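You operate a simulated robot arm through the tools that you are given. There is no shell and no other tool. Be economical: measure what you need, move in short steps, check, and stop when the job is done.

Carry out the task below with a simulated two-armed robot. There is one attempt and no reset: what you move stays moved.

JOB
Take the white hand towel from the top of the kit bench and lay it out flat on the top of the beech table.
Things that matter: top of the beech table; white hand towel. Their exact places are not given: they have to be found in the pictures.

The check looks at the end state, three seconds after you hand in, the way a careful person would. Anything else that was tipped, shoved, dropped, spilled or broken makes it a failure. Flat cloth is picked up by pressing the open fingertips on it (5 to 10 N) and closing them slowly along it; thin cloth reads only 2 to 8 mm in the jaws.

ROBOT AND FRAMES
Two 7-joint arms with two-finger grippers on one trunk, on a base that drives. Base frame: it is fixed to the floor where the robot stands at the start and does not move with it; the origin is under the middle of the robot, x ahead of it, y to its left, z up; the surface under the hand at the start is at about z = 80. Units: cm, rad, N and s.
The left shoulder is at the start at [6, 12.3, 94.5], the right one opposite. With the tool pointing down near the work surface each hand reaches from about 36 to 80 cm from the robot's upright axis, wherever it stands, measured 20 degrees to its own side. Places, roughly: top of the beech table [-140, -10, 80]. Payload 1.47 kg a hand.
The tool frame of a hand sits at the grasp point between the pads (the TCP): z along the fingers, y along the line on which they close. The tips reach 1.6 cm beyond it. The gripper opens to 8.7 cm. The gripper's body begins 5.5 cm behind the TCP.
Orientation is told as [roll, pitch, yaw] about the base's x, y, z axes, in that order, counted from this pose: with the fingers straight down and closing along the base's y, the tool's x points along the base's -x, its y along +y and its z along -z.

CONTROLS
- The arms move only by the tool nudge_tool. It takes "left_increments", "right_increments" or both (then of equal length, played together; a hand with none holds still); each is a list of rows, each an object of numbers (a shift or turn left out is 0, a gripper value left out holds the last): "wx", "wy", "wz": the turn, a rotation vector about the tool's x, y, z in rad; "dx", "dy", "dz": the shift along the tool's x, y, z in cm; "claw": the gripper command, from -1 (fully open) to 1 (shut), values between in proportion. In form: [{"wx": .., "wy": .., "wz": .., "dx": .., "dy": .., "dz": .., "claw": ..}, ...]. A call has 1 to 8 rows; each row is the pose to reach, as a shift and turn from the pose commanded when the call began, along the tool's axes at that moment. Rows are played at 5 a second. More than 5 cm and 0.15 rad between two rows, or a gripper value outside its range, and nothing of the call is played. A pose out of reach is approached as far as the arm can. The call stops where the force on the tool passes 40 N (or 10 N more than at its start, if that is more) or the arm is blocked; 0.2 s more then pass. Each finger travels about 15.3 cm/s and halts on what it meets, pressing with about 28 N; the grip force reading is that of the motor and also rises with nothing between the fingers. The clock runs only during rows and for 0.2 s after the last one: add rows that repeat a pose to give the fingers time. It gives the time, the measured TCP pose, the force on the tool (base axes), the opening and the grip force at its end, in the units of the frame above (readings bear some noise), with the torque about the TCP (base axes, N m) and any sound that the robot's microphone picked up.
- Cameras (640 x 400 px; columns grow to the right, rows downward): "scene" is now at [9.27, -0.06, 150.18]; the picture's right is [-0.11, -0.99, 0.00], its down [-0.75, 0.08, -0.66] and it looks along [0.66, -0.07, -0.75] (base axes); focal length 257 px, centre (320, 200). "left" rides on the left gripper at [7.3, -1.2, -9] in its tool frame; the picture's right is [0.16, 0.99, 0.00], its down [-0.72, 0.12, -0.68] and it looks along [-0.67, 0.11, 0.73] (tool axes); focal length 247 px, centre (320, 200). "right" rides on the right gripper at [7.3, 1.2, -9] in its tool frame; the picture's right is [-0.16, 0.99, 0.00], its down [-0.72, -0.12, -0.68] and it looks along [-0.67, -0.11, 0.73] (tool axes); focal length 247 px, centre (320, 200).
- snapshot(camera): a new picture of that camera. It takes no simulated time.
- lift_body(by): slides the trunk up (or, below 0, down) by that many cm; the arms and the scene camera ride with it, the base frame stays. It gives what a move gives, with no picture.
- base_move(legs): drives the robot by 1 to 6 legs, each [ahead, left, turn to the left] in cm, cm and rad, along the robot's own axes; the way and the turn of a leg run together, so that a leg with both is an arc; at most 150 cm and 3.142 rad a leg. The arms and the cameras ride along, it lands a little off, and it stops where it bumps. It gives what a move gives.
- turn_head(pan, tilt): turns the head with the scene camera to pan (to the left, within 2.094 rad either way) and tilt (down, from -0.506 to 1.204), counted from straight ahead of the robot. It gives what a move gives.
- pixel_to_xyz(camera, pixels): for up to 12 pixels [column, row] of the newest picture of that camera ("zoom" is the newest enlarged one), the place [x, y, z] in the base frame of the surface seen there, good to about 0.3 cm, but the place of the scene camera against the robot may be out by one fixed shift of up to 1.2 cm in any direction. It takes no simulated time.
- zoom(camera, box): a new picture of the part [left, top, right, bottom] of that camera's present view, enlarged. It takes no simulated time.
- job_done(): hands the job in; it is judged then, once.

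Work in short steps. Measure before you move; look again where a grasp or a placing could have gone wrong, and mend it. You have 80 turns and 78 pictures in all, those below and enlarged ones among them. Open the grippers and draw the arms clear of the work before you hand the job in, unless the task says otherwise; then end with one line.

The tools are called after "Request:" by a JSON object that holds its "method" and its "body". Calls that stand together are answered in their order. nudge_tool: Moves the arms, as the interface text tells. Its arguments: {"type":"object","properties":{"left_increments":{"type":"array","items":{"type":"object","properties":{"wx":{"type":"number"},"wy":{"type":"number"},"wz":{"type":"number"},"dx":{"type":"number"},"dy":{"type":"number"},"dz":{"type":"number"},"claw":{"type":"number"}}}},"right_increments":{"type":"array","items":{"type":"object","properties":{"wx":{"type":"number"},"wy":{"type":"number"},"wz":{"type":"number"},"dx":{"type":"number"},"dy":{"type":"number"},"dz":{"type":"number"},"claw":{"type":"number"}}}}},"required":[]} The other tools are called the same way: lift_body (by) slides the trunk up or down; base_move (legs) drives the base; turn_head (pan, tilt) turns the head that bears the scene camera; snapshot (camera) takes a picture; pixel_to_xyz (camera, pixels) gives the place of the surface under pixels of a picture; zoom (camera, box) takes an enlarged picture of a part of a camera's view; job_done () hands the job in.

At the start:

```text
time_s: 0.0
left_position: [59.24, 25.1, 101.36]
left_orientation: [-0.001, 0.0, 0.0]
left_contact_force: [-0.2, -0.4, 0.4]
left_ft_torque: [-0.01, -0.02, -0.01]
left_opening: 8.7
left_grip_force: 0.1
right_position: [51.82, -31.23, 104.29]
right_orientation: [0.0, -0.001, -0.001]
right_contact_force: [0.2, 0.5, -0.3]
right_ft_torque: [0.01, 0.01, 0.03]
right_opening: 8.7
right_grip_force: 0.1
trunk travel left (down, up): [-10.0, 13.0]
robot x, y, heading: [-0.02, -0.21, -0.002]
head pan, tilt: [-0.113, 0.848]
```

scene: 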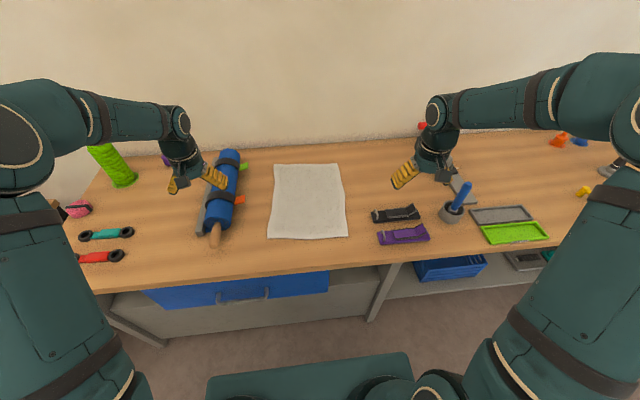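
right: 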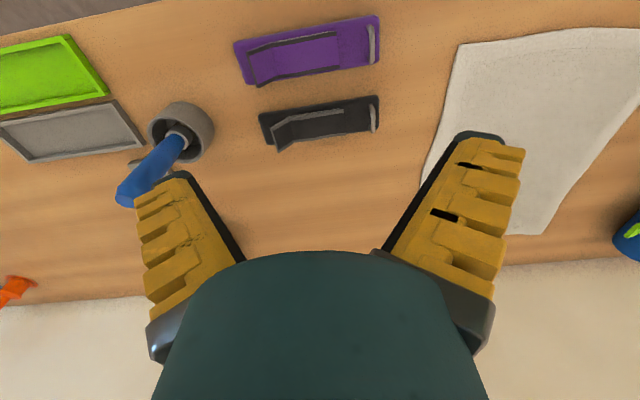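
left: 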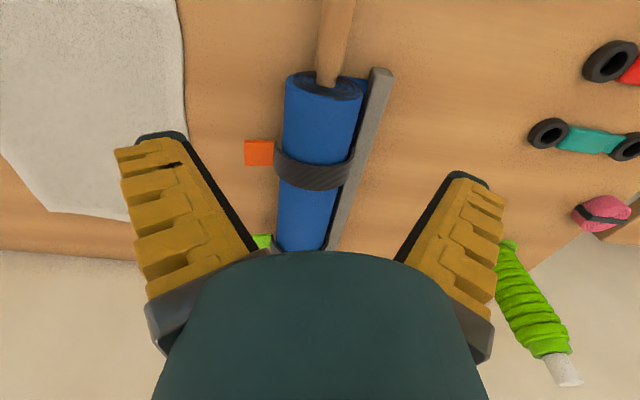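

The towel is the white sheet at about columns 268-348, rows 163-240 of the scene picture. I measure its corners and neighbouring items first.

Request:
{"method": "pixel_to_xyz", "body": {"camera": "scene", "pixels": [[275, 165], [340, 164], [347, 236], [268, 238], [308, 200], [308, 238], [240, 200], [372, 215], [240, 165], [222, 225], [347, 200], [272, 200]]}}

Request:
{"method": "zoom", "body": {"camera": "scene", "box": [200, 130, 440, 280]}}

```text
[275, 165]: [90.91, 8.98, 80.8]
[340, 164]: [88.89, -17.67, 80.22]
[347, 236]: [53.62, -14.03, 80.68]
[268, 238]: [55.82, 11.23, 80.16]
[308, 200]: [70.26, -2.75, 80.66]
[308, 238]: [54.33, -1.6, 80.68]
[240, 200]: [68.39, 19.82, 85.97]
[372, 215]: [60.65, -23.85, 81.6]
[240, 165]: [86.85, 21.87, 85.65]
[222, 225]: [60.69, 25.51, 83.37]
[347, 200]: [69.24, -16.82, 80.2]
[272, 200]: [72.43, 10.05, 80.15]
```

```text
2.67 times, centred on (320, 205) of scene
```

zoom: 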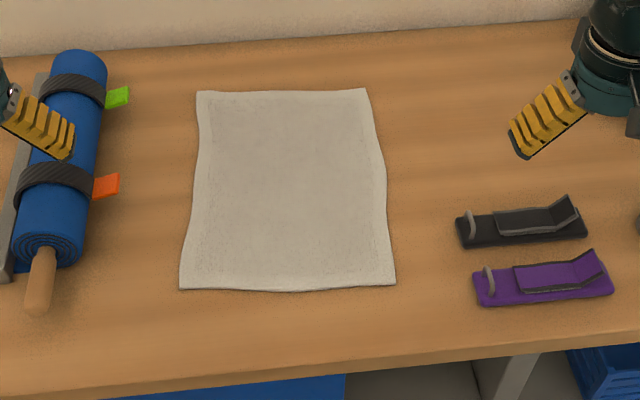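

The towel lies flat, x 54–91, y -17 to 11, at about z 80.3. Before lifting it I look at the beech table behind the robot.

Request:
{"method": "turn_head", "body": {"pan": 2.09, "tilt": 0.5}}

Request:
{"method": "snapshot", "body": {"camera": "scene"}}

Request:
{"method": "turn_head", "body": {"pan": -2.09, "tilt": 0.5}}

Request:
{"method": "snapshot", "body": {"camera": "scene"}}

```text
time_s: 2.1
left_position: [59.28, 25.18, 101.31]
left_orientation: [0.0, 0.0, 0.0]
left_contact_force: [-0.1, 0.3, 0.4]
left_ft_torque: [-0.04, -0.01, 0.01]
left_opening: 8.7
left_grip_force: 0.0
right_position: [51.85, -31.19, 104.3]
right_orientation: [0.0, 0.002, 0.002]
right_contact_force: [0.8, -1.0, 0.2]
right_ft_torque: [0.01, 0.0, 0.03]
right_opening: 8.73
right_grip_force: 0.1
trunk travel left (down, up): [-10.0, 13.0]
robot x, y, heading: [0.11, 0.07, 0.0]
head pan, tilt: [2.089, 0.499]
```

```text
73 pictures are left
```

scene: 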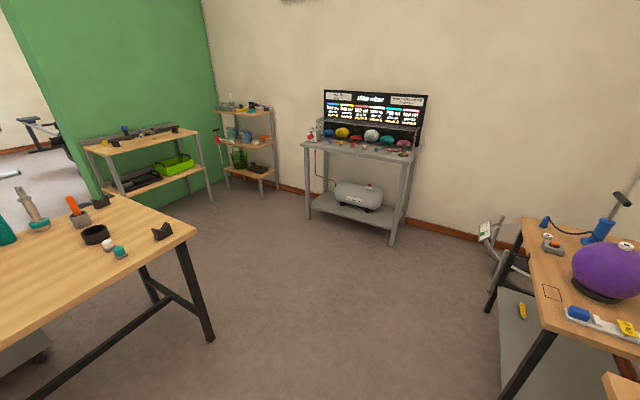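

```text
time_s: 5.5
left_position: [59.28, 25.3, 101.28]
left_orientation: [0.0, 0.001, -0.001]
left_contact_force: [-0.1, 0.0, 0.1]
left_ft_torque: [0.02, -0.03, -0.02]
left_opening: 8.69
left_grip_force: 0.2
right_position: [51.96, -31.18, 104.39]
right_orientation: [-0.002, 0.002, 0.001]
right_contact_force: [-0.1, -0.4, -0.3]
right_ft_torque: [-0.03, 0.02, 0.01]
right_opening: 8.68
right_grip_force: 0.0
trunk travel left (down, up): [-10.0, 13.0]
robot x, y, heading: [-0.08, 0.33, 0.003]
head pan, tilt: [-2.089, 0.499]
```

```text
72 pictures are left
```

scene: 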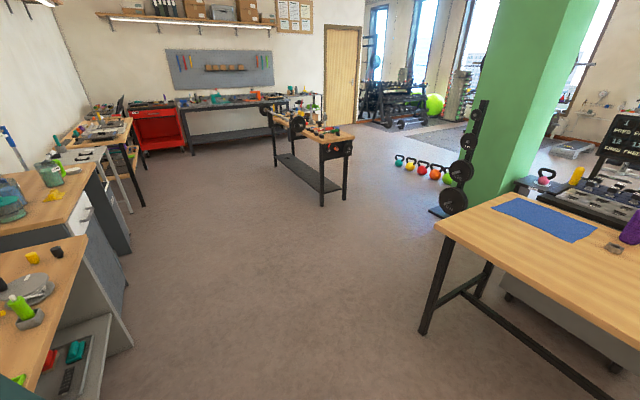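

Table behind spans both views; its corner shows here at (440,222), with a blue mat at (545,220). I measure it.

Request:
{"method": "pixel_to_xyz", "body": {"camera": "scene", "pixels": [[440, 223], [520, 198], [502, 206], [595, 223], [585, 243], [615, 250], [560, 270], [630, 330], [500, 300], [632, 235]]}}

Request:
{"method": "turn_head", "body": {"pan": 2.09, "tilt": 0.7}}

Request:
{"method": "snapshot", "body": {"camera": "scene"}}

Request:
{"method": "pixel_to_xyz", "body": {"camera": "scene", "pixels": [[190, 188], [5, 290], [95, 190], [60, 180], [40, 165], [115, 205], [10, 210], [160, 190], [100, 155], [50, 230]]}}

```text
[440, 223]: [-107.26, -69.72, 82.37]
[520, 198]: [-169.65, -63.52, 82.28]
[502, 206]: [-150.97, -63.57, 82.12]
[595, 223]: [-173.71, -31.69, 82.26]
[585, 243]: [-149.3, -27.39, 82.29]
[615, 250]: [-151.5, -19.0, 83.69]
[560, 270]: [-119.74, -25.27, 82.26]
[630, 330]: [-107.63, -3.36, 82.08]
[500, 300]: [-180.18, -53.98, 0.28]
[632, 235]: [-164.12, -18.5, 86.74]
```

```text
time_s: 8.8
left_position: [59.13, 25.18, 101.32]
left_orientation: [0.0, 0.0, 0.0]
left_contact_force: [-0.4, -0.7, -0.8]
left_ft_torque: [0.03, 0.0, 0.0]
left_opening: 8.71
left_grip_force: 0.0
right_position: [51.82, -31.03, 104.32]
right_orientation: [0.001, 0.0, 0.0]
right_contact_force: [0.6, -0.1, -0.6]
right_ft_torque: [-0.03, 0.0, 0.0]
right_opening: 8.67
right_grip_force: 0.0
trunk travel left (down, up): [-10.0, 13.0]
robot x, y, heading: [-0.39, -0.31, -0.001]
head pan, tilt: [2.089, 0.7]
```

```text
71 pictures are left
```

scene: 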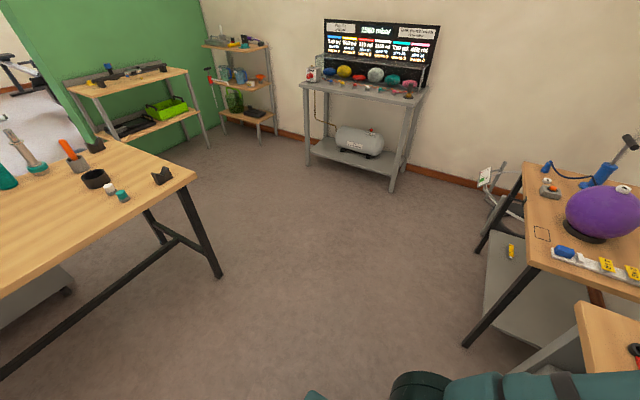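

```text
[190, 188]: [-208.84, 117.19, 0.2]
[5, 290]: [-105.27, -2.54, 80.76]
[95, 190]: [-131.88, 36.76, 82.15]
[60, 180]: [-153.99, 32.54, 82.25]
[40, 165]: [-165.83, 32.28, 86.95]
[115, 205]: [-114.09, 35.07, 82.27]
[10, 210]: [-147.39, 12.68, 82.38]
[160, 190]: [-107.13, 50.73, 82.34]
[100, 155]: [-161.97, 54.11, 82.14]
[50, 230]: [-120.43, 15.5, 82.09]
```

Table top reads z≈82.2, near edge x≈-106, with a clear area around y -25..30, x -107..-145. Now I bring the head back and the hands over the towel's near corners, with jaws at 3.5 cm.

Request:
{"method": "turn_head", "body": {"pan": 0, "tilt": 0.95}}

Request:
{"method": "nudge_tool", "body": {"left_increments": [{"dx": 0.6, "dy": -4, "claw": 0.2}, {"dx": 1.2, "dy": -8}, {"dx": 1.8, "dy": -12}, {"dx": 2.7, "dy": -17}, {"dx": 2.7, "dy": -17, "dz": 4}, {"dx": 2.7, "dy": -17, "dz": 8}, {"dx": 2.7, "dy": -17, "dz": 12}, {"dx": 2.7, "dy": -17, "dz": 13}], "right_increments": [{"dx": -1, "dy": 4.7, "claw": 0.2}, {"dx": -2, "dy": 9.4}, {"dx": -3, "dy": 14.1}, {"dx": -4, "dy": 18.8}, {"dx": -4, "dy": 19.6, "dz": 4.5}, {"dx": -4, "dy": 19.6, "dz": 9}, {"dx": -4, "dy": 19.6, "dz": 13.5}, {"dx": -4, "dy": 19.6, "dz": 16}]}}

Request:
{"method": "snapshot", "body": {"camera": "left"}}

Request:
{"method": "snapshot", "body": {"camera": "right"}}

Request:
{"method": "snapshot", "body": {"camera": "scene"}}

```text
time_s: 10.8
left_position: [59.21, 25.28, 101.32]
left_orientation: [0.0, 0.001, 0.001]
left_contact_force: [-0.5, -0.1, -0.3]
left_ft_torque: [-0.02, 0.02, -0.01]
left_opening: 8.69
left_grip_force: 0.1
right_position: [51.8, -31.14, 104.31]
right_orientation: [0.0, -0.001, 0.0]
right_contact_force: [0.2, 0.1, -0.4]
right_ft_torque: [0.01, -0.01, 0.0]
right_opening: 8.7
right_grip_force: 0.1
trunk travel left (down, up): [-10.0, 13.0]
robot x, y, heading: [-0.07, -0.42, 0.001]
head pan, tilt: [0.0, 0.949]
```

```text
refused: row 4 steps farther than a row can; nothing moved
```

```text
70 pictures are left
```

left: 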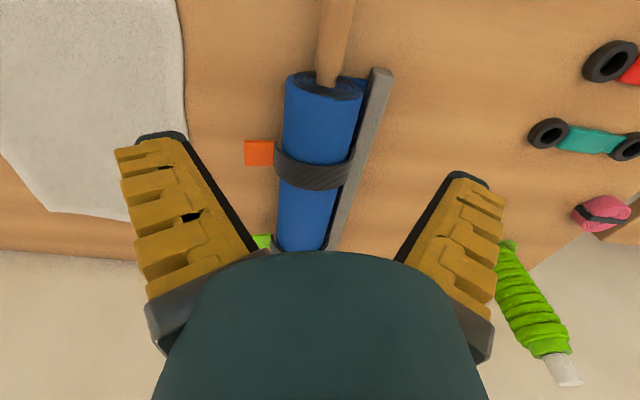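

```text
69 pictures are left
```

right: 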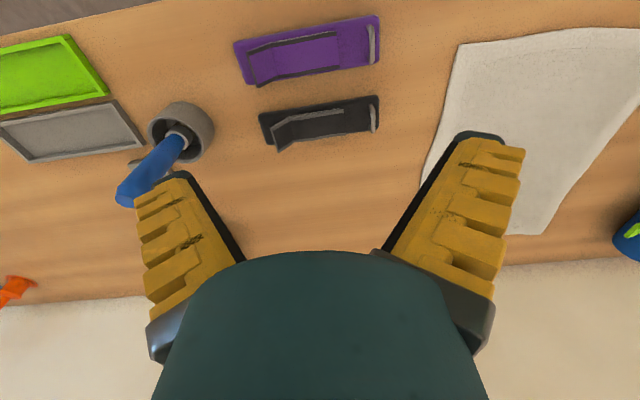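

```text
68 pictures are left
```

scene: 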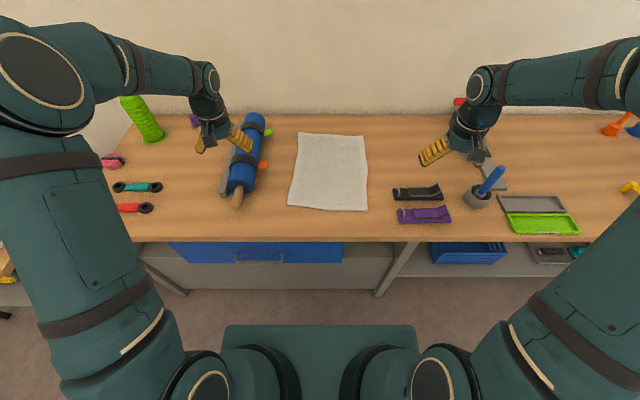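

A row was just over 5 cm. I check the near right corner with the right hand camera at (461,45) and resend with smaller rows.

Request:
{"method": "pixel_to_xyz", "body": {"camera": "right", "pixels": [[463, 47], [550, 40], [630, 30], [455, 80]]}}

Request:
{"method": "pixel_to_xyz", "body": {"camera": "left", "pixels": [[178, 10], [183, 60], [50, 208]]}}

Request:
{"method": "nudge_tool", "body": {"left_increments": [{"dx": 0.6, "dy": -4.3, "claw": 0.2}, {"dx": 1.2, "dy": -8.6}, {"dx": 1.8, "dy": -12.9}, {"dx": 2.4, "dy": -17}, {"dx": 2.7, "dy": -17, "dz": 3}, {"dx": 2.7, "dy": -17, "dz": 6}, {"dx": 2.7, "dy": -17, "dz": 8}], "right_increments": [{"dx": -1, "dy": 4.7, "claw": 0.2}, {"dx": -2, "dy": 9.4}, {"dx": -3, "dy": 14.1}, {"dx": -4, "dy": 18.8}, {"dx": -4, "dy": 19.6, "dz": 4}, {"dx": -4, "dy": 19.6, "dz": 8}, {"dx": -4, "dy": 19.6, "dz": 11}]}}

Request:
{"method": "snapshot", "body": {"camera": "left"}}

Request:
{"method": "snapshot", "body": {"camera": "right"}}

```text
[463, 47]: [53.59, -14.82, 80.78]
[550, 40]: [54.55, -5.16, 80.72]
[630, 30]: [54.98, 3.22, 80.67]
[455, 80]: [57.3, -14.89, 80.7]
```

```text
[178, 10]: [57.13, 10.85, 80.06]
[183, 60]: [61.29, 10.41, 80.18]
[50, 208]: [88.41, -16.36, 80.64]
```

```text
time_s: 12.4
left_position: [56.64, 8.25, 93.26]
left_orientation: [-0.001, 0.001, -0.001]
left_contact_force: [0.1, 0.1, 0.6]
left_ft_torque: [-0.01, -0.01, 0.0]
left_opening: 4.09
left_grip_force: 3.8
right_position: [55.93, -11.74, 93.27]
right_orientation: [-0.001, 0.0, 0.001]
right_contact_force: [-0.5, -0.4, -0.4]
right_ft_torque: [0.01, 0.02, -0.02]
right_opening: 4.08
right_grip_force: 4.2
trunk travel left (down, up): [-10.0, 13.0]
robot x, y, heading: [-0.13, 0.37, -0.003]
head pan, tilt: [0.0, 0.949]
```

```text
67 pictures are left
```

left: 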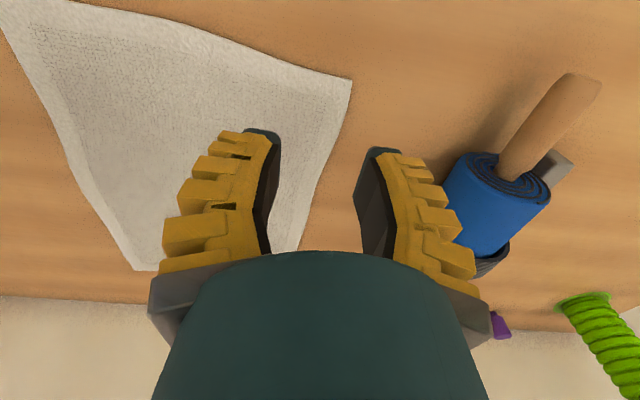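

```text
66 pictures are left
```

right: 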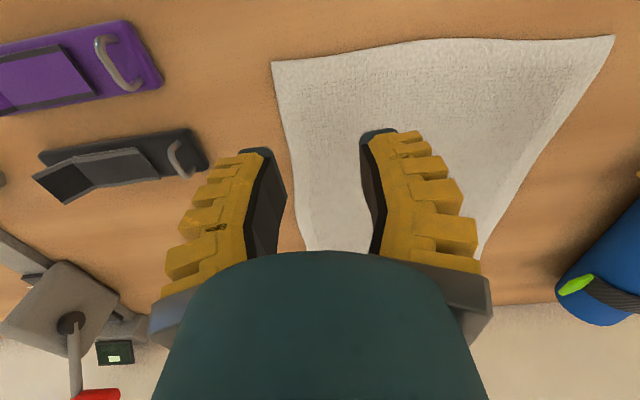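

The jaws are above the corners; left corner at (350,80) in the left picture and right corner at (273,62) in the right one. I measure the corners unbiased.

Request:
{"method": "pixel_to_xyz", "body": {"camera": "left", "pixels": [[348, 82], [335, 125], [290, 65], [325, 160]]}}

Request:
{"method": "pixel_to_xyz", "body": {"camera": "right", "pixels": [[276, 65], [284, 110], [330, 58], [610, 40], [288, 150]]}}

```text
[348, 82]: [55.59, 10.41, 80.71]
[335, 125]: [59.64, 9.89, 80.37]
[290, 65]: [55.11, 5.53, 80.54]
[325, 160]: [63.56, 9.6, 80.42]
```

```text
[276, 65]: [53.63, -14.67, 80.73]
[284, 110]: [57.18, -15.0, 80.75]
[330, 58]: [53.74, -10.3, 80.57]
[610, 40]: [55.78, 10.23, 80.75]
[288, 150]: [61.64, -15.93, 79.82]
```

Corners: left (55.6,10.4), right (53.6,-14.7). I shift slightly (left to 57.2/7.6, right to 55.3/-12), set jaws at 3 cm, and descend to just above the cloth.

Request:
{"method": "nudge_tool", "body": {"left_increments": [{"dx": -0.6, "dy": -0.6, "dz": 3, "claw": 0.31}, {"dx": -0.6, "dy": -0.6, "dz": 6}, {"dx": -0.6, "dy": -0.6, "dz": 9}, {"dx": -0.6, "dy": -0.6, "dz": 10.2}, {"dx": -0.6, "dy": -0.6, "dz": 10.2}], "right_increments": [{"dx": 0.6, "dy": -0.3, "dz": 3, "claw": 0.31}, {"dx": 0.6, "dy": -0.3, "dz": 6}, {"dx": 0.6, "dy": -0.3, "dz": 9}, {"dx": 0.6, "dy": -0.3, "dz": 10.2}, {"dx": 0.6, "dy": -0.3, "dz": 10.2}]}}

Request:
{"method": "nudge_tool", "body": {"left_increments": [{"dz": 0.3}, {"dz": 0.6}, {"dz": 0.8}, {"dz": 0.8}], "right_increments": [{"dz": 0.3}, {"dz": 0.6}, {"dz": 0.8}, {"dz": 0.8}]}}

```text
time_s: 13.6
left_position: [57.16, 7.69, 83.08]
left_orientation: [0.0, 0.0, -0.001]
left_contact_force: [-0.1, 0.6, 0.3]
left_ft_torque: [0.0, 0.0, -0.01]
left_opening: 3.62
left_grip_force: 4.7
right_position: [55.37, -11.98, 83.04]
right_orientation: [-0.001, 0.0, -0.001]
right_contact_force: [-0.1, -0.4, -0.1]
right_ft_torque: [-0.02, 0.0, 0.04]
right_opening: 3.61
right_grip_force: 4.5
trunk travel left (down, up): [-10.0, 13.0]
robot x, y, heading: [0.07, -0.21, -0.002]
head pan, tilt: [0.0, 0.949]
```

```text
time_s: 14.6
left_position: [57.1, 7.59, 82.3]
left_orientation: [0.0, 0.001, 0.001]
left_contact_force: [0.2, -0.2, -1.0]
left_ft_torque: [0.0, -0.02, 0.01]
left_opening: 3.6
left_grip_force: 4.2
right_position: [55.14, -12.04, 82.33]
right_orientation: [-0.001, 0.0, -0.001]
right_contact_force: [0.5, -0.6, 0.3]
right_ft_torque: [0.0, -0.01, -0.02]
right_opening: 3.63
right_grip_force: 4.3
trunk travel left (down, up): [-10.0, 13.0]
robot x, y, heading: [-0.25, -0.05, 0.001]
head pan, tilt: [0.0, 0.949]
```

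No contact yet at z 82.3; the jaws read 3.6 cm. I go down in small steps.

Request:
{"method": "nudge_tool", "body": {"left_increments": [{"dz": 0.2}, {"dz": 0.4}, {"dz": 0.4}], "right_increments": [{"dz": 0.2}, {"dz": 0.4}, {"dz": 0.4}]}}

```text
time_s: 15.4
left_position: [57.1, 7.63, 82.0]
left_orientation: [-0.002, 0.0, 0.0]
left_contact_force: [-0.2, -0.5, 0.8]
left_ft_torque: [-0.01, -0.04, 0.02]
left_opening: 3.1
left_grip_force: 7.1
right_position: [55.24, -11.79, 82.0]
right_orientation: [0.0, -0.003, -0.001]
right_contact_force: [0.1, 0.1, 4.0]
right_ft_torque: [-0.05, -0.01, 0.0]
right_opening: 3.33
right_grip_force: 3.7
trunk travel left (down, up): [-10.0, 13.0]
robot x, y, heading: [0.44, 0.45, 0.003]
head pan, tilt: [0.0, 0.949]
```

Contact begins (right 4 N, left ~1 N). I press slightly more.

Request:
{"method": "nudge_tool", "body": {"left_increments": [{"dz": 0.15}, {"dz": 0.25}, {"dz": 0.25}], "right_increments": [{"dz": 0.05}, {"dz": 0.1}, {"dz": 0.1}]}}

```text
time_s: 16.2
left_position: [57.1, 7.64, 81.77]
left_orientation: [0.0, 0.0, -0.002]
left_contact_force: [0.0, -0.1, 13.0]
left_ft_torque: [-0.07, 0.0, 0.02]
left_opening: 3.25
left_grip_force: 7.6
right_position: [55.18, -11.97, 81.78]
right_orientation: [0.0, -0.001, -0.001]
right_contact_force: [-0.5, 0.7, 6.8]
right_ft_torque: [0.0, 0.0, 0.0]
right_opening: 3.37
right_grip_force: 3.6
trunk travel left (down, up): [-10.0, 13.0]
robot x, y, heading: [0.28, -0.37, -0.005]
head pan, tilt: [0.0, 0.949]
```

Left 13 N, right 7 N: I ease the left by 0.1 cm and close both slowly.

Request:
{"method": "nudge_tool", "body": {"left_increments": [{"dz": -0.1, "claw": 0.36}, {"dz": -0.1, "claw": 0.46}, {"dz": -0.1, "claw": 0.56}, {"dz": -0.1, "claw": 0.66}, {"dz": -0.1, "claw": 0.76}, {"dz": -0.1, "claw": 0.86}, {"dz": -0.1, "claw": 1}, {"dz": -0.1, "claw": 1}], "right_increments": [{"claw": 0.36}, {"claw": 0.46}, {"claw": 0.56}, {"claw": 0.66}, {"claw": 0.76}, {"claw": 0.86}, {"claw": 1}, {"claw": 1}]}}

Request:
{"method": "snapshot", "body": {"camera": "left"}}

Request:
{"method": "snapshot", "body": {"camera": "right"}}

```text
time_s: 18.0
left_position: [57.13, 7.63, 81.83]
left_orientation: [0.001, 0.001, 0.001]
left_contact_force: [0.2, 0.1, 3.5]
left_ft_torque: [-0.05, 0.02, -0.04]
left_opening: 0.0
left_grip_force: 28.2
right_position: [55.23, -11.86, 81.89]
right_orientation: [-0.001, -0.001, -0.001]
right_contact_force: [1.3, 0.2, 10.8]
right_ft_torque: [0.02, 0.03, 0.01]
right_opening: 0.05
right_grip_force: 28.3
trunk travel left (down, up): [-10.0, 13.0]
robot x, y, heading: [0.21, -0.41, -0.001]
head pan, tilt: [0.0, 0.949]
```

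```text
65 pictures are left
```

left: 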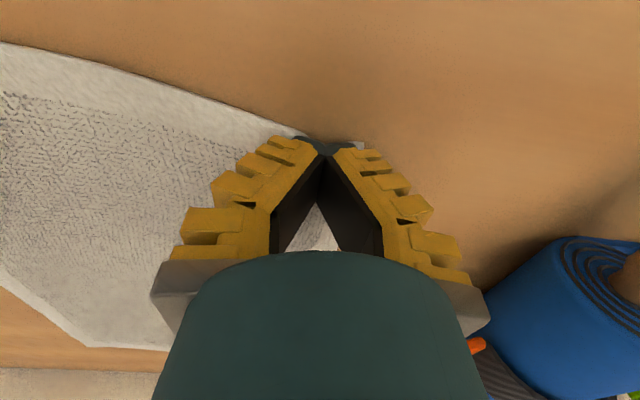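

```text
64 pictures are left
```

right: 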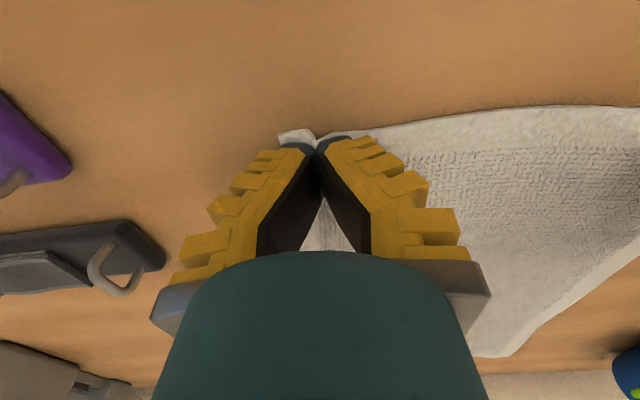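

Openings read 0.0 and 0.05, so likely no cloth was caught. I lift 2 cm to check.

Request:
{"method": "nudge_tool", "body": {"left_increments": [{"dz": -1}, {"dz": -2}, {"dz": -2.5}], "right_increments": [{"dz": -1}, {"dz": -2}, {"dz": -2.5}]}}

Request:
{"method": "snapshot", "body": {"camera": "left"}}

Request:
{"method": "snapshot", "body": {"camera": "right"}}

```text
time_s: 18.8
left_position: [57.09, 7.56, 84.2]
left_orientation: [0.002, 0.0, -0.001]
left_contact_force: [0.2, 0.2, -0.5]
left_ft_torque: [0.0, -0.03, 0.01]
left_opening: 0.02
left_grip_force: 28.4
right_position: [55.2, -11.79, 84.27]
right_orientation: [-0.001, 0.0, 0.0]
right_contact_force: [0.0, 0.3, 0.3]
right_ft_torque: [-0.03, 0.02, -0.02]
right_opening: 0.01
right_grip_force: 28.2
trunk travel left (down, up): [-10.0, 13.0]
robot x, y, heading: [-0.12, 0.1, -0.003]
head pan, tilt: [0.0, 0.949]
```

```text
63 pictures are left
```

left: 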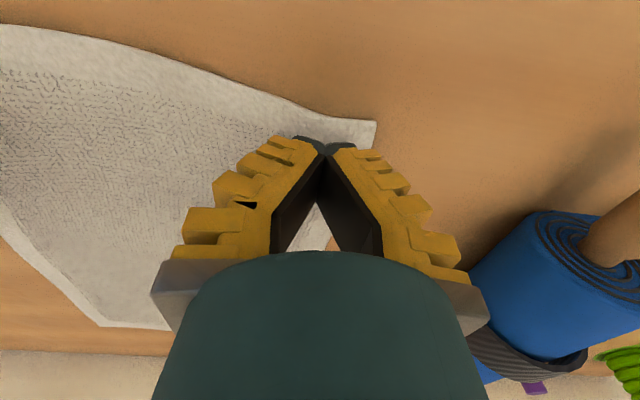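

```text
62 pictures are left
```

right: 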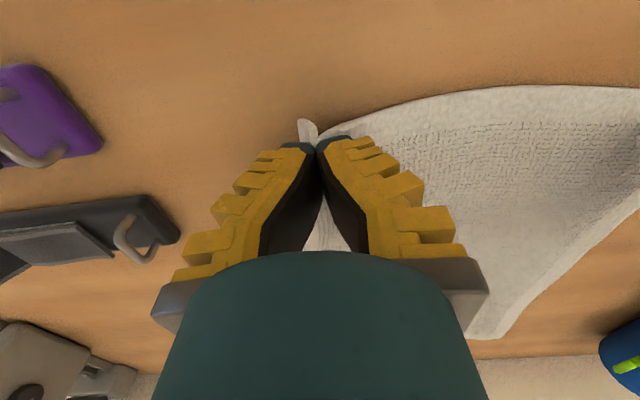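

Left is empty; at right the corner stands up at the tips (305,130). I raise the right 3 cm more to see whether it holds, and open the left to 3 cm.

Request:
{"method": "nudge_tool", "body": {"left_increments": [{"claw": 0.31}, {"claw": 0.31}, {"claw": 0.31}], "right_increments": [{"dz": -1}, {"dz": -2}, {"dz": -3}]}}

Request:
{"method": "snapshot", "body": {"camera": "right"}}

Request:
{"method": "snapshot", "body": {"camera": "left"}}

```text
time_s: 19.6
left_position: [57.01, 7.56, 84.24]
left_orientation: [0.0, 0.0, -0.001]
left_contact_force: [-0.2, 0.8, -0.5]
left_ft_torque: [0.01, -0.03, 0.01]
left_opening: 3.61
left_grip_force: 5.0
right_position: [55.14, -11.97, 87.26]
right_orientation: [0.001, 0.0, 0.0]
right_contact_force: [0.6, 0.2, 1.3]
right_ft_torque: [0.01, -0.01, -0.01]
right_opening: 0.0
right_grip_force: 28.1
trunk travel left (down, up): [-10.0, 13.0]
robot x, y, heading: [0.38, -0.19, 0.002]
head pan, tilt: [0.0, 0.949]
```

```text
61 pictures are left
```

right: 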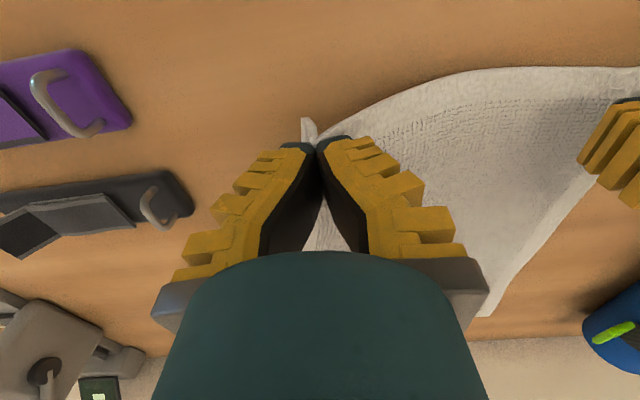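

```text
60 pictures are left
```

left: 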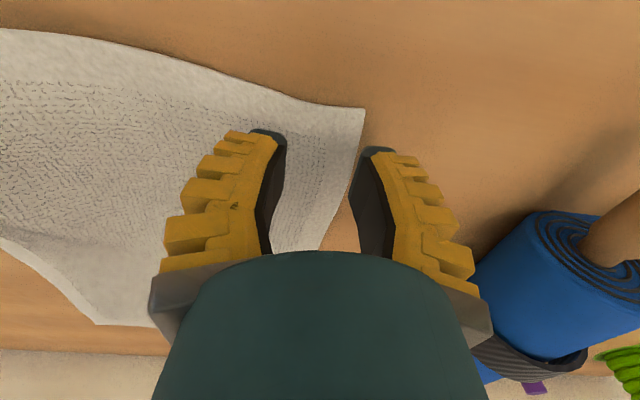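

The right does lift cloth, but reading 0.0 cm means a weak tip pinch. I put it back down, open, and redo both with firmer pressing.

Request:
{"method": "nudge_tool", "body": {"right_increments": [{"dz": 2}, {"dz": 4}, {"dz": 5}, {"dz": 5, "claw": 0.31}, {"dz": 5}, {"dz": 2}, {"dz": 0, "claw": 0.2}]}}

Request:
{"method": "snapshot", "body": {"camera": "right"}}

Request:
{"method": "snapshot", "body": {"camera": "left"}}

Request:
{"method": "pixel_to_xyz", "body": {"camera": "left", "pixels": [[360, 112], [345, 160], [300, 105], [200, 65]]}}

```text
time_s: 21.2
left_position: [57.12, 7.64, 84.32]
left_orientation: [0.0, -0.001, 0.001]
left_contact_force: [-0.4, 0.8, 0.1]
left_ft_torque: [0.01, -0.04, -0.02]
left_opening: 3.63
left_grip_force: 4.6
right_position: [55.16, -11.85, 87.28]
right_orientation: [-0.002, -0.001, 0.001]
right_contact_force: [-0.1, -0.3, 0.1]
right_ft_torque: [0.01, -0.01, 0.03]
right_opening: 4.07
right_grip_force: 3.9
trunk travel left (down, up): [-10.0, 13.0]
robot x, y, heading: [-0.1, -0.19, -0.0]
head pan, tilt: [0.0, 0.949]
```

```text
59 pictures are left
```

right: 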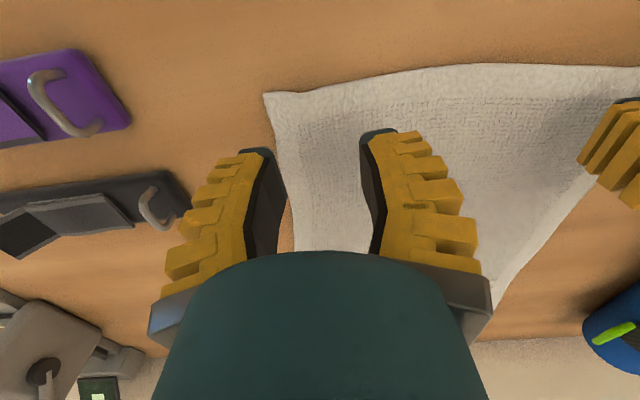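

```text
58 pictures are left
```

left: 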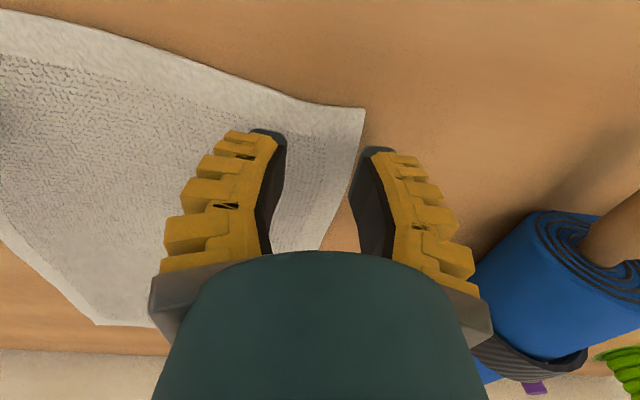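

```text
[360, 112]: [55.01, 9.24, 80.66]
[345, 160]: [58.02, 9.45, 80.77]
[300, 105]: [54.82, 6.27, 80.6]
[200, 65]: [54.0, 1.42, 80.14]
```

Left edge now at y≈9.3; I measure the right corner at (267,96) before re-aiming.

Request:
{"method": "pixel_to_xyz", "body": {"camera": "right", "pixels": [[268, 97], [276, 130], [310, 92]]}}

Request:
{"method": "nudge_tool", "body": {"left_increments": [{"dx": 0, "dy": -1.1}, {"dx": 0, "dy": -1.1, "dz": 1}, {"dx": 0, "dy": -1.1, "dz": 1.9}, {"dx": 0, "dy": -1.1, "dz": 2.2}, {"dx": 0, "dy": -1.1, "dz": 2.4}, {"dx": 0, "dy": -1.1, "dz": 2.4}], "right_increments": [{"claw": 0.31}, {"dz": 2}, {"dz": 3.5}, {"dz": 4.5}, {"dz": 4.7}, {"dz": 4.7}]}}

```text
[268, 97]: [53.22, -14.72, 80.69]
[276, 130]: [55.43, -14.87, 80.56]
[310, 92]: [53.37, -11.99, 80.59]
```

```text
time_s: 22.6
left_position: [57.06, 6.42, 81.87]
left_orientation: [0.001, -0.002, -0.001]
left_contact_force: [-0.2, 0.0, 5.1]
left_ft_torque: [0.04, 0.02, 0.03]
left_opening: 3.15
left_grip_force: 7.2
right_position: [55.16, -11.94, 82.63]
right_orientation: [0.001, 0.0, -0.001]
right_contact_force: [0.1, -0.4, 0.0]
right_ft_torque: [-0.02, -0.01, -0.02]
right_opening: 3.62
right_grip_force: 4.8
trunk travel left (down, up): [-10.0, 13.0]
robot x, y, heading: [-0.04, 0.26, 0.001]
head pan, tilt: [0.0, 0.949]
```

Left reads 5 N; I add 0.15 cm there and bring the right down 0.85.

Request:
{"method": "nudge_tool", "body": {"left_increments": [{"dz": 0.05}, {"dz": 0.1}, {"dz": 0.15}, {"dz": 0.15}], "right_increments": [{"dz": 0.4}, {"dz": 0.65}, {"dz": 0.85}, {"dz": 0.85}]}}

```text
time_s: 23.6
left_position: [57.13, 6.59, 81.83]
left_orientation: [0.0, -0.002, -0.001]
left_contact_force: [-0.2, -0.5, 11.6]
left_ft_torque: [0.01, -0.03, 0.0]
left_opening: 3.21
left_grip_force: 7.5
right_position: [55.19, -11.86, 81.9]
right_orientation: [0.002, -0.002, 0.001]
right_contact_force: [0.8, 0.2, 9.0]
right_ft_torque: [0.01, 0.0, -0.03]
right_opening: 3.21
right_grip_force: 7.8
trunk travel left (down, up): [-10.0, 13.0]
robot x, y, heading: [0.3, -0.5, -0.001]
head pan, tilt: [0.0, 0.949]
```

Pressing 11.6 and 9 N. I close slowly, holding the pressure.

Request:
{"method": "nudge_tool", "body": {"left_increments": [{"claw": 0.42}, {"claw": 0.5}, {"claw": 0.58}, {"claw": 0.66}, {"claw": 0.74}, {"claw": 0.82}, {"claw": 0.9}, {"claw": 1}], "right_increments": [{"claw": 0.42}, {"claw": 0.5}, {"claw": 0.58}, {"claw": 0.66}, {"claw": 0.74}, {"claw": 0.82}, {"claw": 0.9}, {"claw": 1}]}}

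Request:
{"method": "nudge_tool", "body": {"left_increments": [{}, {"dz": -1}, {"dz": -2}, {"dz": -3}], "right_increments": [{}, {"dz": -1}, {"dz": -2}, {"dz": -3}]}}

Request:
{"method": "snapshot", "body": {"camera": "left"}}

Request:
{"method": "snapshot", "body": {"camera": "right"}}

```text
time_s: 25.4
left_position: [57.03, 6.3, 81.92]
left_orientation: [0.001, -0.002, 0.0]
left_contact_force: [0.2, -5.3, 9.1]
left_ft_torque: [-0.07, 0.02, 0.01]
left_opening: 0.0
left_grip_force: 28.2
right_position: [55.19, -11.89, 81.76]
right_orientation: [0.001, -0.002, 0.001]
right_contact_force: [0.2, 2.9, 6.1]
right_ft_torque: [0.05, -0.02, 0.06]
right_opening: 0.01
right_grip_force: 27.7
trunk travel left (down, up): [-10.0, 13.0]
robot x, y, heading: [-0.04, 0.11, 0.001]
head pan, tilt: [0.0, 0.949]
```

```text
time_s: 26.4
left_position: [57.06, 6.6, 84.75]
left_orientation: [0.002, 0.0, 0.0]
left_contact_force: [-0.1, -4.0, -0.4]
left_ft_torque: [-0.07, -0.01, 0.01]
left_opening: 0.0
left_grip_force: 27.6
right_position: [55.1, -11.93, 84.83]
right_orientation: [0.0, -0.001, -0.001]
right_contact_force: [-0.1, 3.8, 0.7]
right_ft_torque: [0.06, 0.01, 0.04]
right_opening: 0.02
right_grip_force: 27.8
trunk travel left (down, up): [-10.0, 13.0]
robot x, y, heading: [0.09, -0.24, 0.001]
head pan, tilt: [0.0, 0.949]
```

```text
57 pictures are left
```

left: 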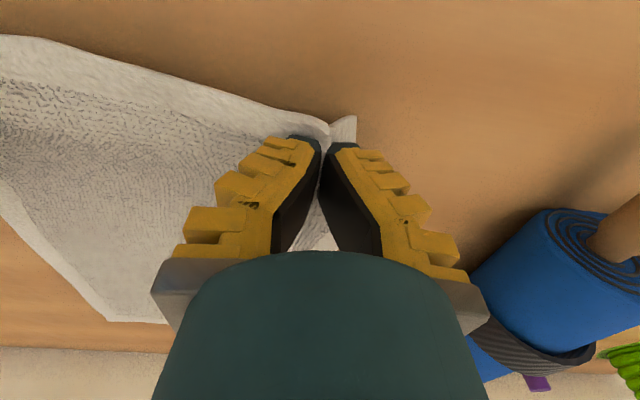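

```text
56 pictures are left
```

right: 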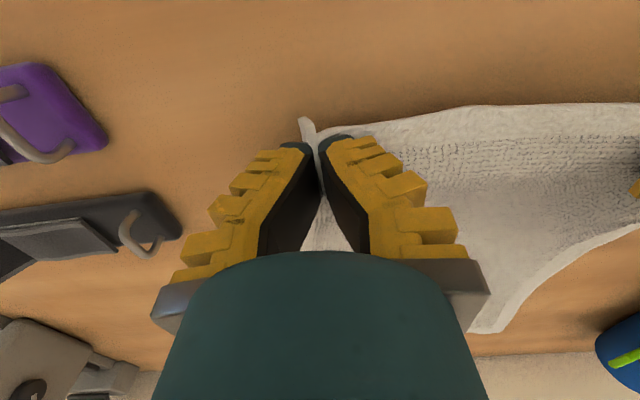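

Both hands now carry cloth (opposing 4 N pull between them). I relieve the tension by 0.4 cm each and lift to about z 100.

Request:
{"method": "nudge_tool", "body": {"left_increments": [{"dy": -0.4, "dz": -1}, {"dy": -0.4, "dz": -3}, {"dy": -0.4, "dz": -5}, {"dy": -0.4, "dz": -7}, {"dy": -0.4, "dz": -9}, {"dy": -0.4, "dz": -11}, {"dy": -0.4, "dz": -13}, {"dy": -0.4, "dz": -15}], "right_increments": [{"dy": 0.4, "dz": -1}, {"dy": 0.4, "dz": -3}, {"dy": 0.4, "dz": -5}, {"dy": 0.4, "dz": -7}, {"dy": 0.4, "dz": -9}, {"dy": 0.4, "dz": -11}, {"dy": 0.4, "dz": -13}, {"dy": 0.4, "dz": -15}]}}

Request:
{"method": "snapshot", "body": {"camera": "scene"}}

```text
time_s: 28.2
left_position: [57.15, 6.17, 99.84]
left_orientation: [0.0, 0.0, 0.001]
left_contact_force: [0.9, -1.1, -1.2]
left_ft_torque: [0.02, -0.04, 0.01]
left_opening: 0.02
left_grip_force: 28.0
right_position: [55.13, -11.44, 99.84]
right_orientation: [0.0, -0.001, -0.001]
right_contact_force: [-0.3, -0.6, -0.4]
right_ft_torque: [-0.04, -0.05, 0.03]
right_opening: 0.01
right_grip_force: 27.7
trunk travel left (down, up): [-10.0, 13.0]
robot x, y, heading: [-0.17, -0.14, 0.001]
head pan, tilt: [0.0, 0.949]
```

```text
55 pictures are left
```

scene: 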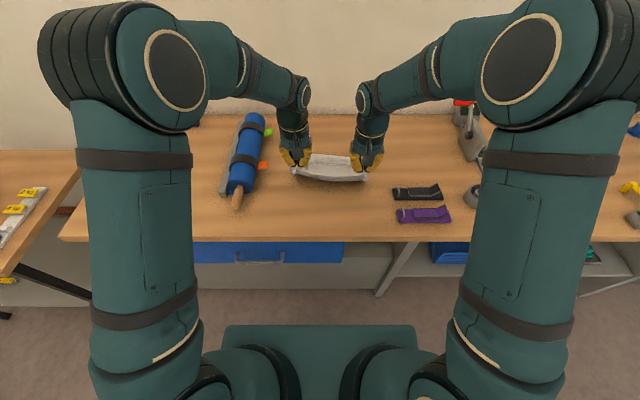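

The towel is held. I raise the trunk 12 cm and the hands 8 cm more so the hanging end clears.

Request:
{"method": "lift_body", "body": {"by": 12.5}}

Request:
{"method": "nudge_tool", "body": {"left_increments": [{"dz": -2}, {"dz": -4}, {"dz": -6}, {"dz": -8}, {"dz": -9}], "right_increments": [{"dz": -2}, {"dz": -4}, {"dz": -6}, {"dz": -8}, {"dz": -9}]}}

Request:
{"method": "snapshot", "body": {"camera": "scene"}}

```text
time_s: 29.8
left_position: [57.08, 6.13, 112.28]
left_orientation: [0.0, 0.0, 0.001]
left_contact_force: [0.0, 0.0, 0.0]
left_ft_torque: [-0.03, 0.01, 0.0]
left_opening: 0.0
left_grip_force: 27.7
right_position: [55.27, -11.58, 112.18]
right_orientation: [-0.001, -0.001, 0.0]
right_contact_force: [0.0, 0.4, -0.8]
right_ft_torque: [0.02, 0.0, 0.0]
right_opening: 0.02
right_grip_force: 27.8
trunk travel left (down, up): [-22.5, 0.5]
robot x, y, heading: [0.07, -0.15, 0.001]
head pan, tilt: [0.0, 0.949]
```

```text
time_s: 31.0
left_position: [57.08, 6.0, 121.42]
left_orientation: [0.001, 0.0, 0.0]
left_contact_force: [1.0, -0.5, 0.0]
left_ft_torque: [-0.01, 0.02, 0.0]
left_opening: 0.01
left_grip_force: 27.6
right_position: [55.16, -11.46, 121.29]
right_orientation: [0.0, 0.001, -0.001]
right_contact_force: [1.1, 1.0, 0.9]
right_ft_torque: [0.01, -0.01, 0.03]
right_opening: 0.0
right_grip_force: 29.4
trunk travel left (down, up): [-22.5, 0.5]
robot x, y, heading: [-0.02, -0.36, -0.0]
head pan, tilt: [0.0, 0.949]
```

```text
54 pictures are left
```

scene: 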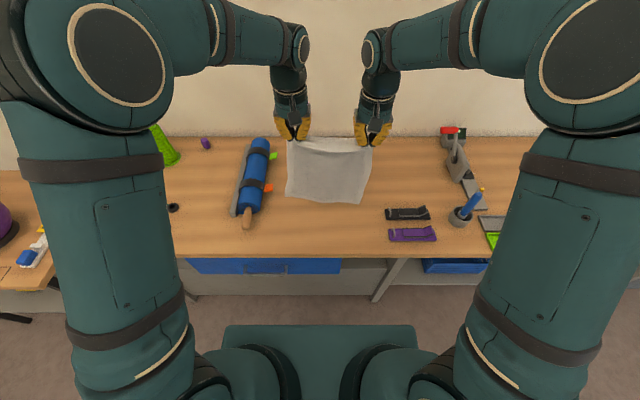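

Towel hangs freely. Before turning I check the distances of the furniture at the left (30,255) and the hem height (330,203).

Request:
{"method": "pixel_to_xyz", "body": {"camera": "scene", "pixels": [[300, 196], [355, 201], [330, 195], [45, 270], [40, 245], [60, 285], [330, 170], [220, 250]]}}

Request:
{"method": "base_move", "body": {"legs": [[-25, 0, 0]]}}

Request:
{"method": "turn_head", "body": {"pan": 1.5, "tilt": 0.6}}

Request:
{"method": "snapshot", "body": {"camera": "scene"}}

```text
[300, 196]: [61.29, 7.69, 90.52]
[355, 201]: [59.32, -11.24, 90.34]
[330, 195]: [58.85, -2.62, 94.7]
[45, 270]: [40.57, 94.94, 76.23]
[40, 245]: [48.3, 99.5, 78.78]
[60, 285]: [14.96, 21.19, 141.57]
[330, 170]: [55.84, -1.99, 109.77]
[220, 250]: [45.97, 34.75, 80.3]
```

```text
time_s: 32.8
left_position: [32.11, 6.16, 121.36]
left_orientation: [-0.001, 0.0, 0.002]
left_contact_force: [-0.4, 0.1, -0.3]
left_ft_torque: [-0.01, 0.03, 0.0]
left_opening: 0.0
left_grip_force: 27.7
right_position: [30.19, -11.4, 121.21]
right_orientation: [0.0, 0.001, 0.002]
right_contact_force: [-0.6, 0.3, -0.2]
right_ft_torque: [-0.01, 0.01, 0.01]
right_opening: 0.01
right_grip_force: 27.1
trunk travel left (down, up): [-22.5, 0.5]
robot x, y, heading: [-25.0, 0.17, 0.008]
head pan, tilt: [0.0, 0.949]
```

```text
time_s: 34.4
left_position: [32.12, 6.17, 121.25]
left_orientation: [0.001, 0.001, 0.002]
left_contact_force: [-0.7, -0.9, -1.0]
left_ft_torque: [0.0, 0.05, -0.02]
left_opening: 0.01
left_grip_force: 28.3
right_position: [30.11, -11.48, 121.22]
right_orientation: [0.0, -0.001, 0.002]
right_contact_force: [0.6, -0.5, -0.2]
right_ft_torque: [0.04, -0.07, 0.02]
right_opening: 0.0
right_grip_force: 27.6
trunk travel left (down, up): [-22.5, 0.5]
robot x, y, heading: [-24.64, -0.29, -0.0]
head pan, tilt: [1.499, 0.6]
```

```text
53 pictures are left
```

scene: 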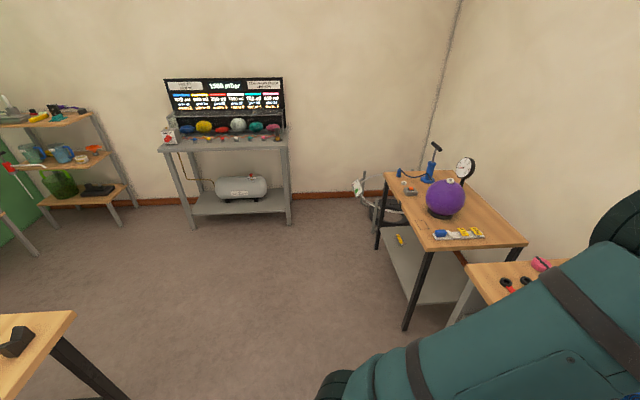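

Left side is clear beyond about 90 cm. I turn round to face the beech table and look.

Request:
{"method": "base_move", "body": {"legs": [[0, 0, 1.571], [0, 0, 1.571]]}}

Request:
{"method": "turn_head", "body": {"pan": 0, "tilt": 0.7}}

Request:
{"method": "snapshot", "body": {"camera": "scene"}}

```text
time_s: 42.4
left_position: [-82.16, -6.12, 121.31]
left_orientation: [0.0, 0.0, -3.139]
left_contact_force: [0.0, 0.2, -0.1]
left_ft_torque: [-0.03, 0.01, -0.03]
left_opening: 0.0
left_grip_force: 27.8
right_position: [-80.24, 11.38, 121.3]
right_orientation: [0.001, 0.0, -3.139]
right_contact_force: [-0.3, 0.4, -0.3]
right_ft_torque: [-0.02, -0.02, -0.04]
right_opening: 0.0
right_grip_force: 27.2
trunk travel left (down, up): [-22.5, 0.5]
robot x, y, heading: [-24.63, -0.09, -3.143]
head pan, tilt: [1.499, 0.6]
```

```text
time_s: 44.0
left_position: [-82.12, -6.24, 121.4]
left_orientation: [0.001, 0.001, -3.139]
left_contact_force: [0.7, 0.3, -0.9]
left_ft_torque: [0.0, -0.01, 0.02]
left_opening: 0.02
left_grip_force: 27.8
right_position: [-80.25, 11.44, 121.13]
right_orientation: [0.001, -0.001, -3.14]
right_contact_force: [-0.2, 0.2, -0.3]
right_ft_torque: [0.01, 0.0, -0.01]
right_opening: 0.0
right_grip_force: 27.1
trunk travel left (down, up): [-22.5, 0.5]
robot x, y, heading: [-24.87, 0.23, -3.138]
head pan, tilt: [0.0, 0.7]
```

```text
52 pictures are left
```

scene: 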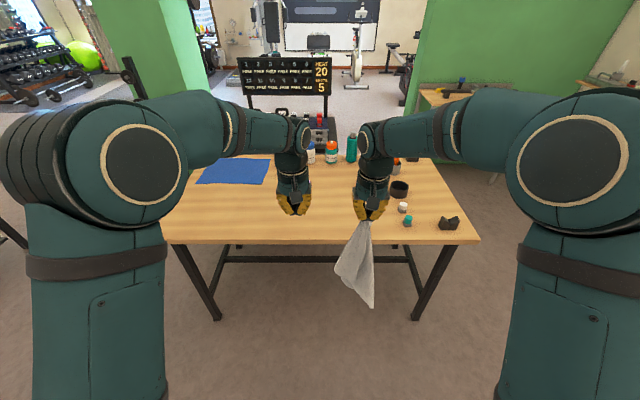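

The left pinch slipped off; the towel hangs from the right hand only, in columns 335-375. I look closely to see where the loose corner is.

Request:
{"method": "zoom", "body": {"camera": "scene", "box": [260, 180, 440, 320]}}

Request:
{"method": "snapshot", "body": {"camera": "left"}}

Request:
{"method": "snapshot", "body": {"camera": "right"}}

```text
2.86 times, centred on (350, 250) of scene
```

zoom: 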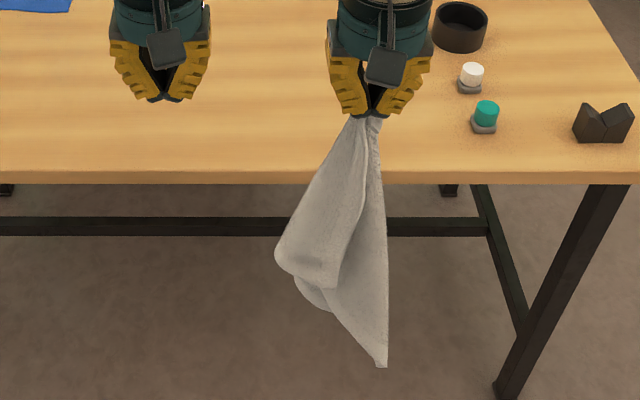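

```text
50 pictures are left
```

left: 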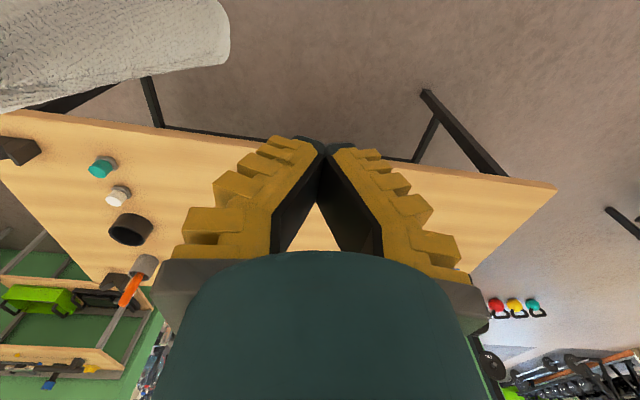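

```text
49 pictures are left
```

right: 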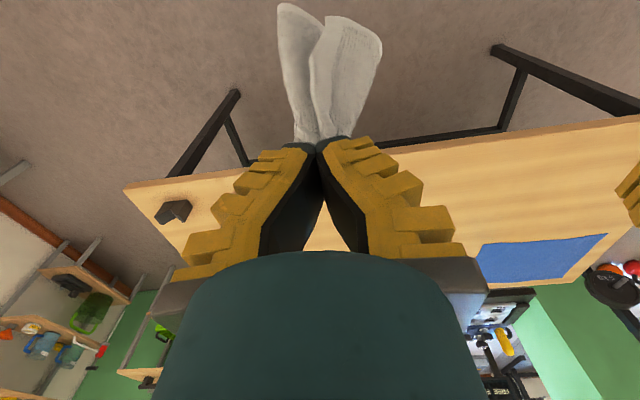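

The loose corner appears at zoom (280,255), hanging about 25 cm below the right grip. I measure points of it.

Request:
{"method": "pixel_to_xyz", "body": {"camera": "zoom", "pixels": [[282, 255], [300, 215], [320, 180], [320, 260], [335, 285], [345, 200], [384, 360], [375, 250], [320, 300], [360, 140], [300, 265]]}}

Request:
{"method": "pixel_to_xyz", "body": {"camera": "left", "pixels": [[222, 20], [215, 60], [150, 30], [150, 75], [60, 90], [60, 30]]}}

Request:
{"method": "zoom", "body": {"camera": "left", "box": [0, 0, 240, 150]}}

```text
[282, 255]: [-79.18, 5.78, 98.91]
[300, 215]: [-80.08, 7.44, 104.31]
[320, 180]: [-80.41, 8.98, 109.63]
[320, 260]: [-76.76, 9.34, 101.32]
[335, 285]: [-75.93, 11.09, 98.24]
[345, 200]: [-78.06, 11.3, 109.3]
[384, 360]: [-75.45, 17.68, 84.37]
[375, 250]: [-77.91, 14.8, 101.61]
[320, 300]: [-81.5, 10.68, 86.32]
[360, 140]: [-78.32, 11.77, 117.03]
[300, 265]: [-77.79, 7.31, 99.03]
```

```text
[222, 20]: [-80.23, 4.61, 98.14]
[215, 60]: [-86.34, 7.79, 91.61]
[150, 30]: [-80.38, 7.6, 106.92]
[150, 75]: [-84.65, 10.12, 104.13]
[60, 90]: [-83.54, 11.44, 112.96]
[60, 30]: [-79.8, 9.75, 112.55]
```

```text
2.67 times, centred on (120, 75) of left
```

zoom: 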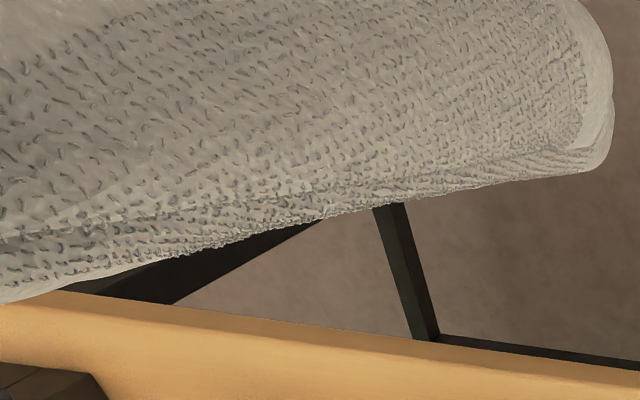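

In-air regrasp of the curled corner is risky; I'll lay the towel on the clear table area, then regrasp and spread. First raise the right hand and drive forward over the table.

Request:
{"method": "nudge_tool", "body": {"right_increments": [{"dz": -2}, {"dz": -4}, {"dz": -5}], "left_increments": [{"dz": -2}, {"dz": -4}, {"dz": -5, "claw": 0.31}]}}

Request:
{"method": "base_move", "body": {"legs": [[36, 0, 0]]}}

Request:
{"method": "turn_head", "body": {"pan": 0, "tilt": 0.9}}

Request:
{"method": "snapshot", "body": {"camera": "scene"}}

```text
time_s: 44.8
left_position: [-81.99, -6.17, 126.23]
left_orientation: [0.0, -0.001, -3.14]
left_contact_force: [-0.2, 0.2, 0.2]
left_ft_torque: [0.03, 0.0, -0.02]
left_opening: 3.61
left_grip_force: 3.8
right_position: [-80.16, 11.45, 126.3]
right_orientation: [0.001, 0.001, -3.14]
right_contact_force: [0.4, -0.2, -1.3]
right_ft_torque: [0.01, -0.05, -0.03]
right_opening: 0.0
right_grip_force: 28.0
trunk travel left (down, up): [-22.5, 0.5]
robot x, y, heading: [-25.05, -0.19, -3.137]
head pan, tilt: [0.0, 0.7]
```

```text
time_s: 47.1
left_position: [-117.67, -6.36, 126.23]
left_orientation: [0.001, -0.001, -3.138]
left_contact_force: [0.0, -0.4, -0.9]
left_ft_torque: [0.01, 0.02, 0.02]
left_opening: 3.61
left_grip_force: 4.1
right_position: [-115.93, 11.25, 126.15]
right_orientation: [0.001, -0.001, -3.138]
right_contact_force: [0.0, 0.6, -0.7]
right_ft_torque: [0.01, -0.01, -0.01]
right_opening: 0.0
right_grip_force: 27.3
trunk travel left (down, up): [-22.5, 0.5]
robot x, y, heading: [-60.83, -0.07, -3.141]
head pan, tilt: [0.0, 0.7]
```

```text
time_s: 47.9
left_position: [-117.72, -6.39, 126.23]
left_orientation: [-0.002, -0.001, -3.138]
left_contact_force: [-0.2, 0.2, -0.4]
left_ft_torque: [0.04, 0.01, 0.04]
left_opening: 3.61
left_grip_force: 4.7
right_position: [-115.86, 11.28, 126.29]
right_orientation: [-0.001, 0.001, -3.138]
right_contact_force: [0.6, -0.4, -1.6]
right_ft_torque: [0.0, -0.02, -0.02]
right_opening: 0.0
right_grip_force: 27.3
trunk travel left (down, up): [-22.5, 0.5]
robot x, y, heading: [-60.57, 0.19, -3.144]
head pan, tilt: [0.0, 0.901]
```

```text
47 pictures are left
```

scene: 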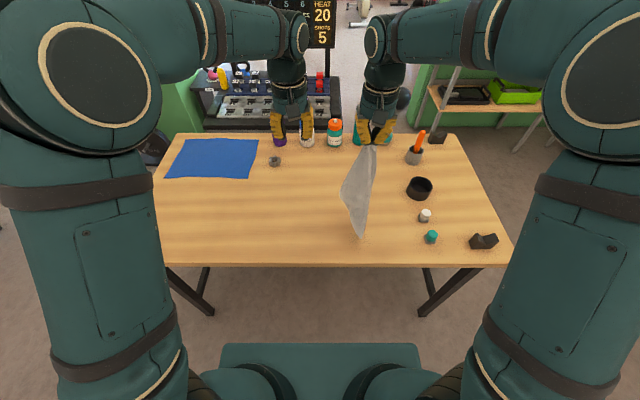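

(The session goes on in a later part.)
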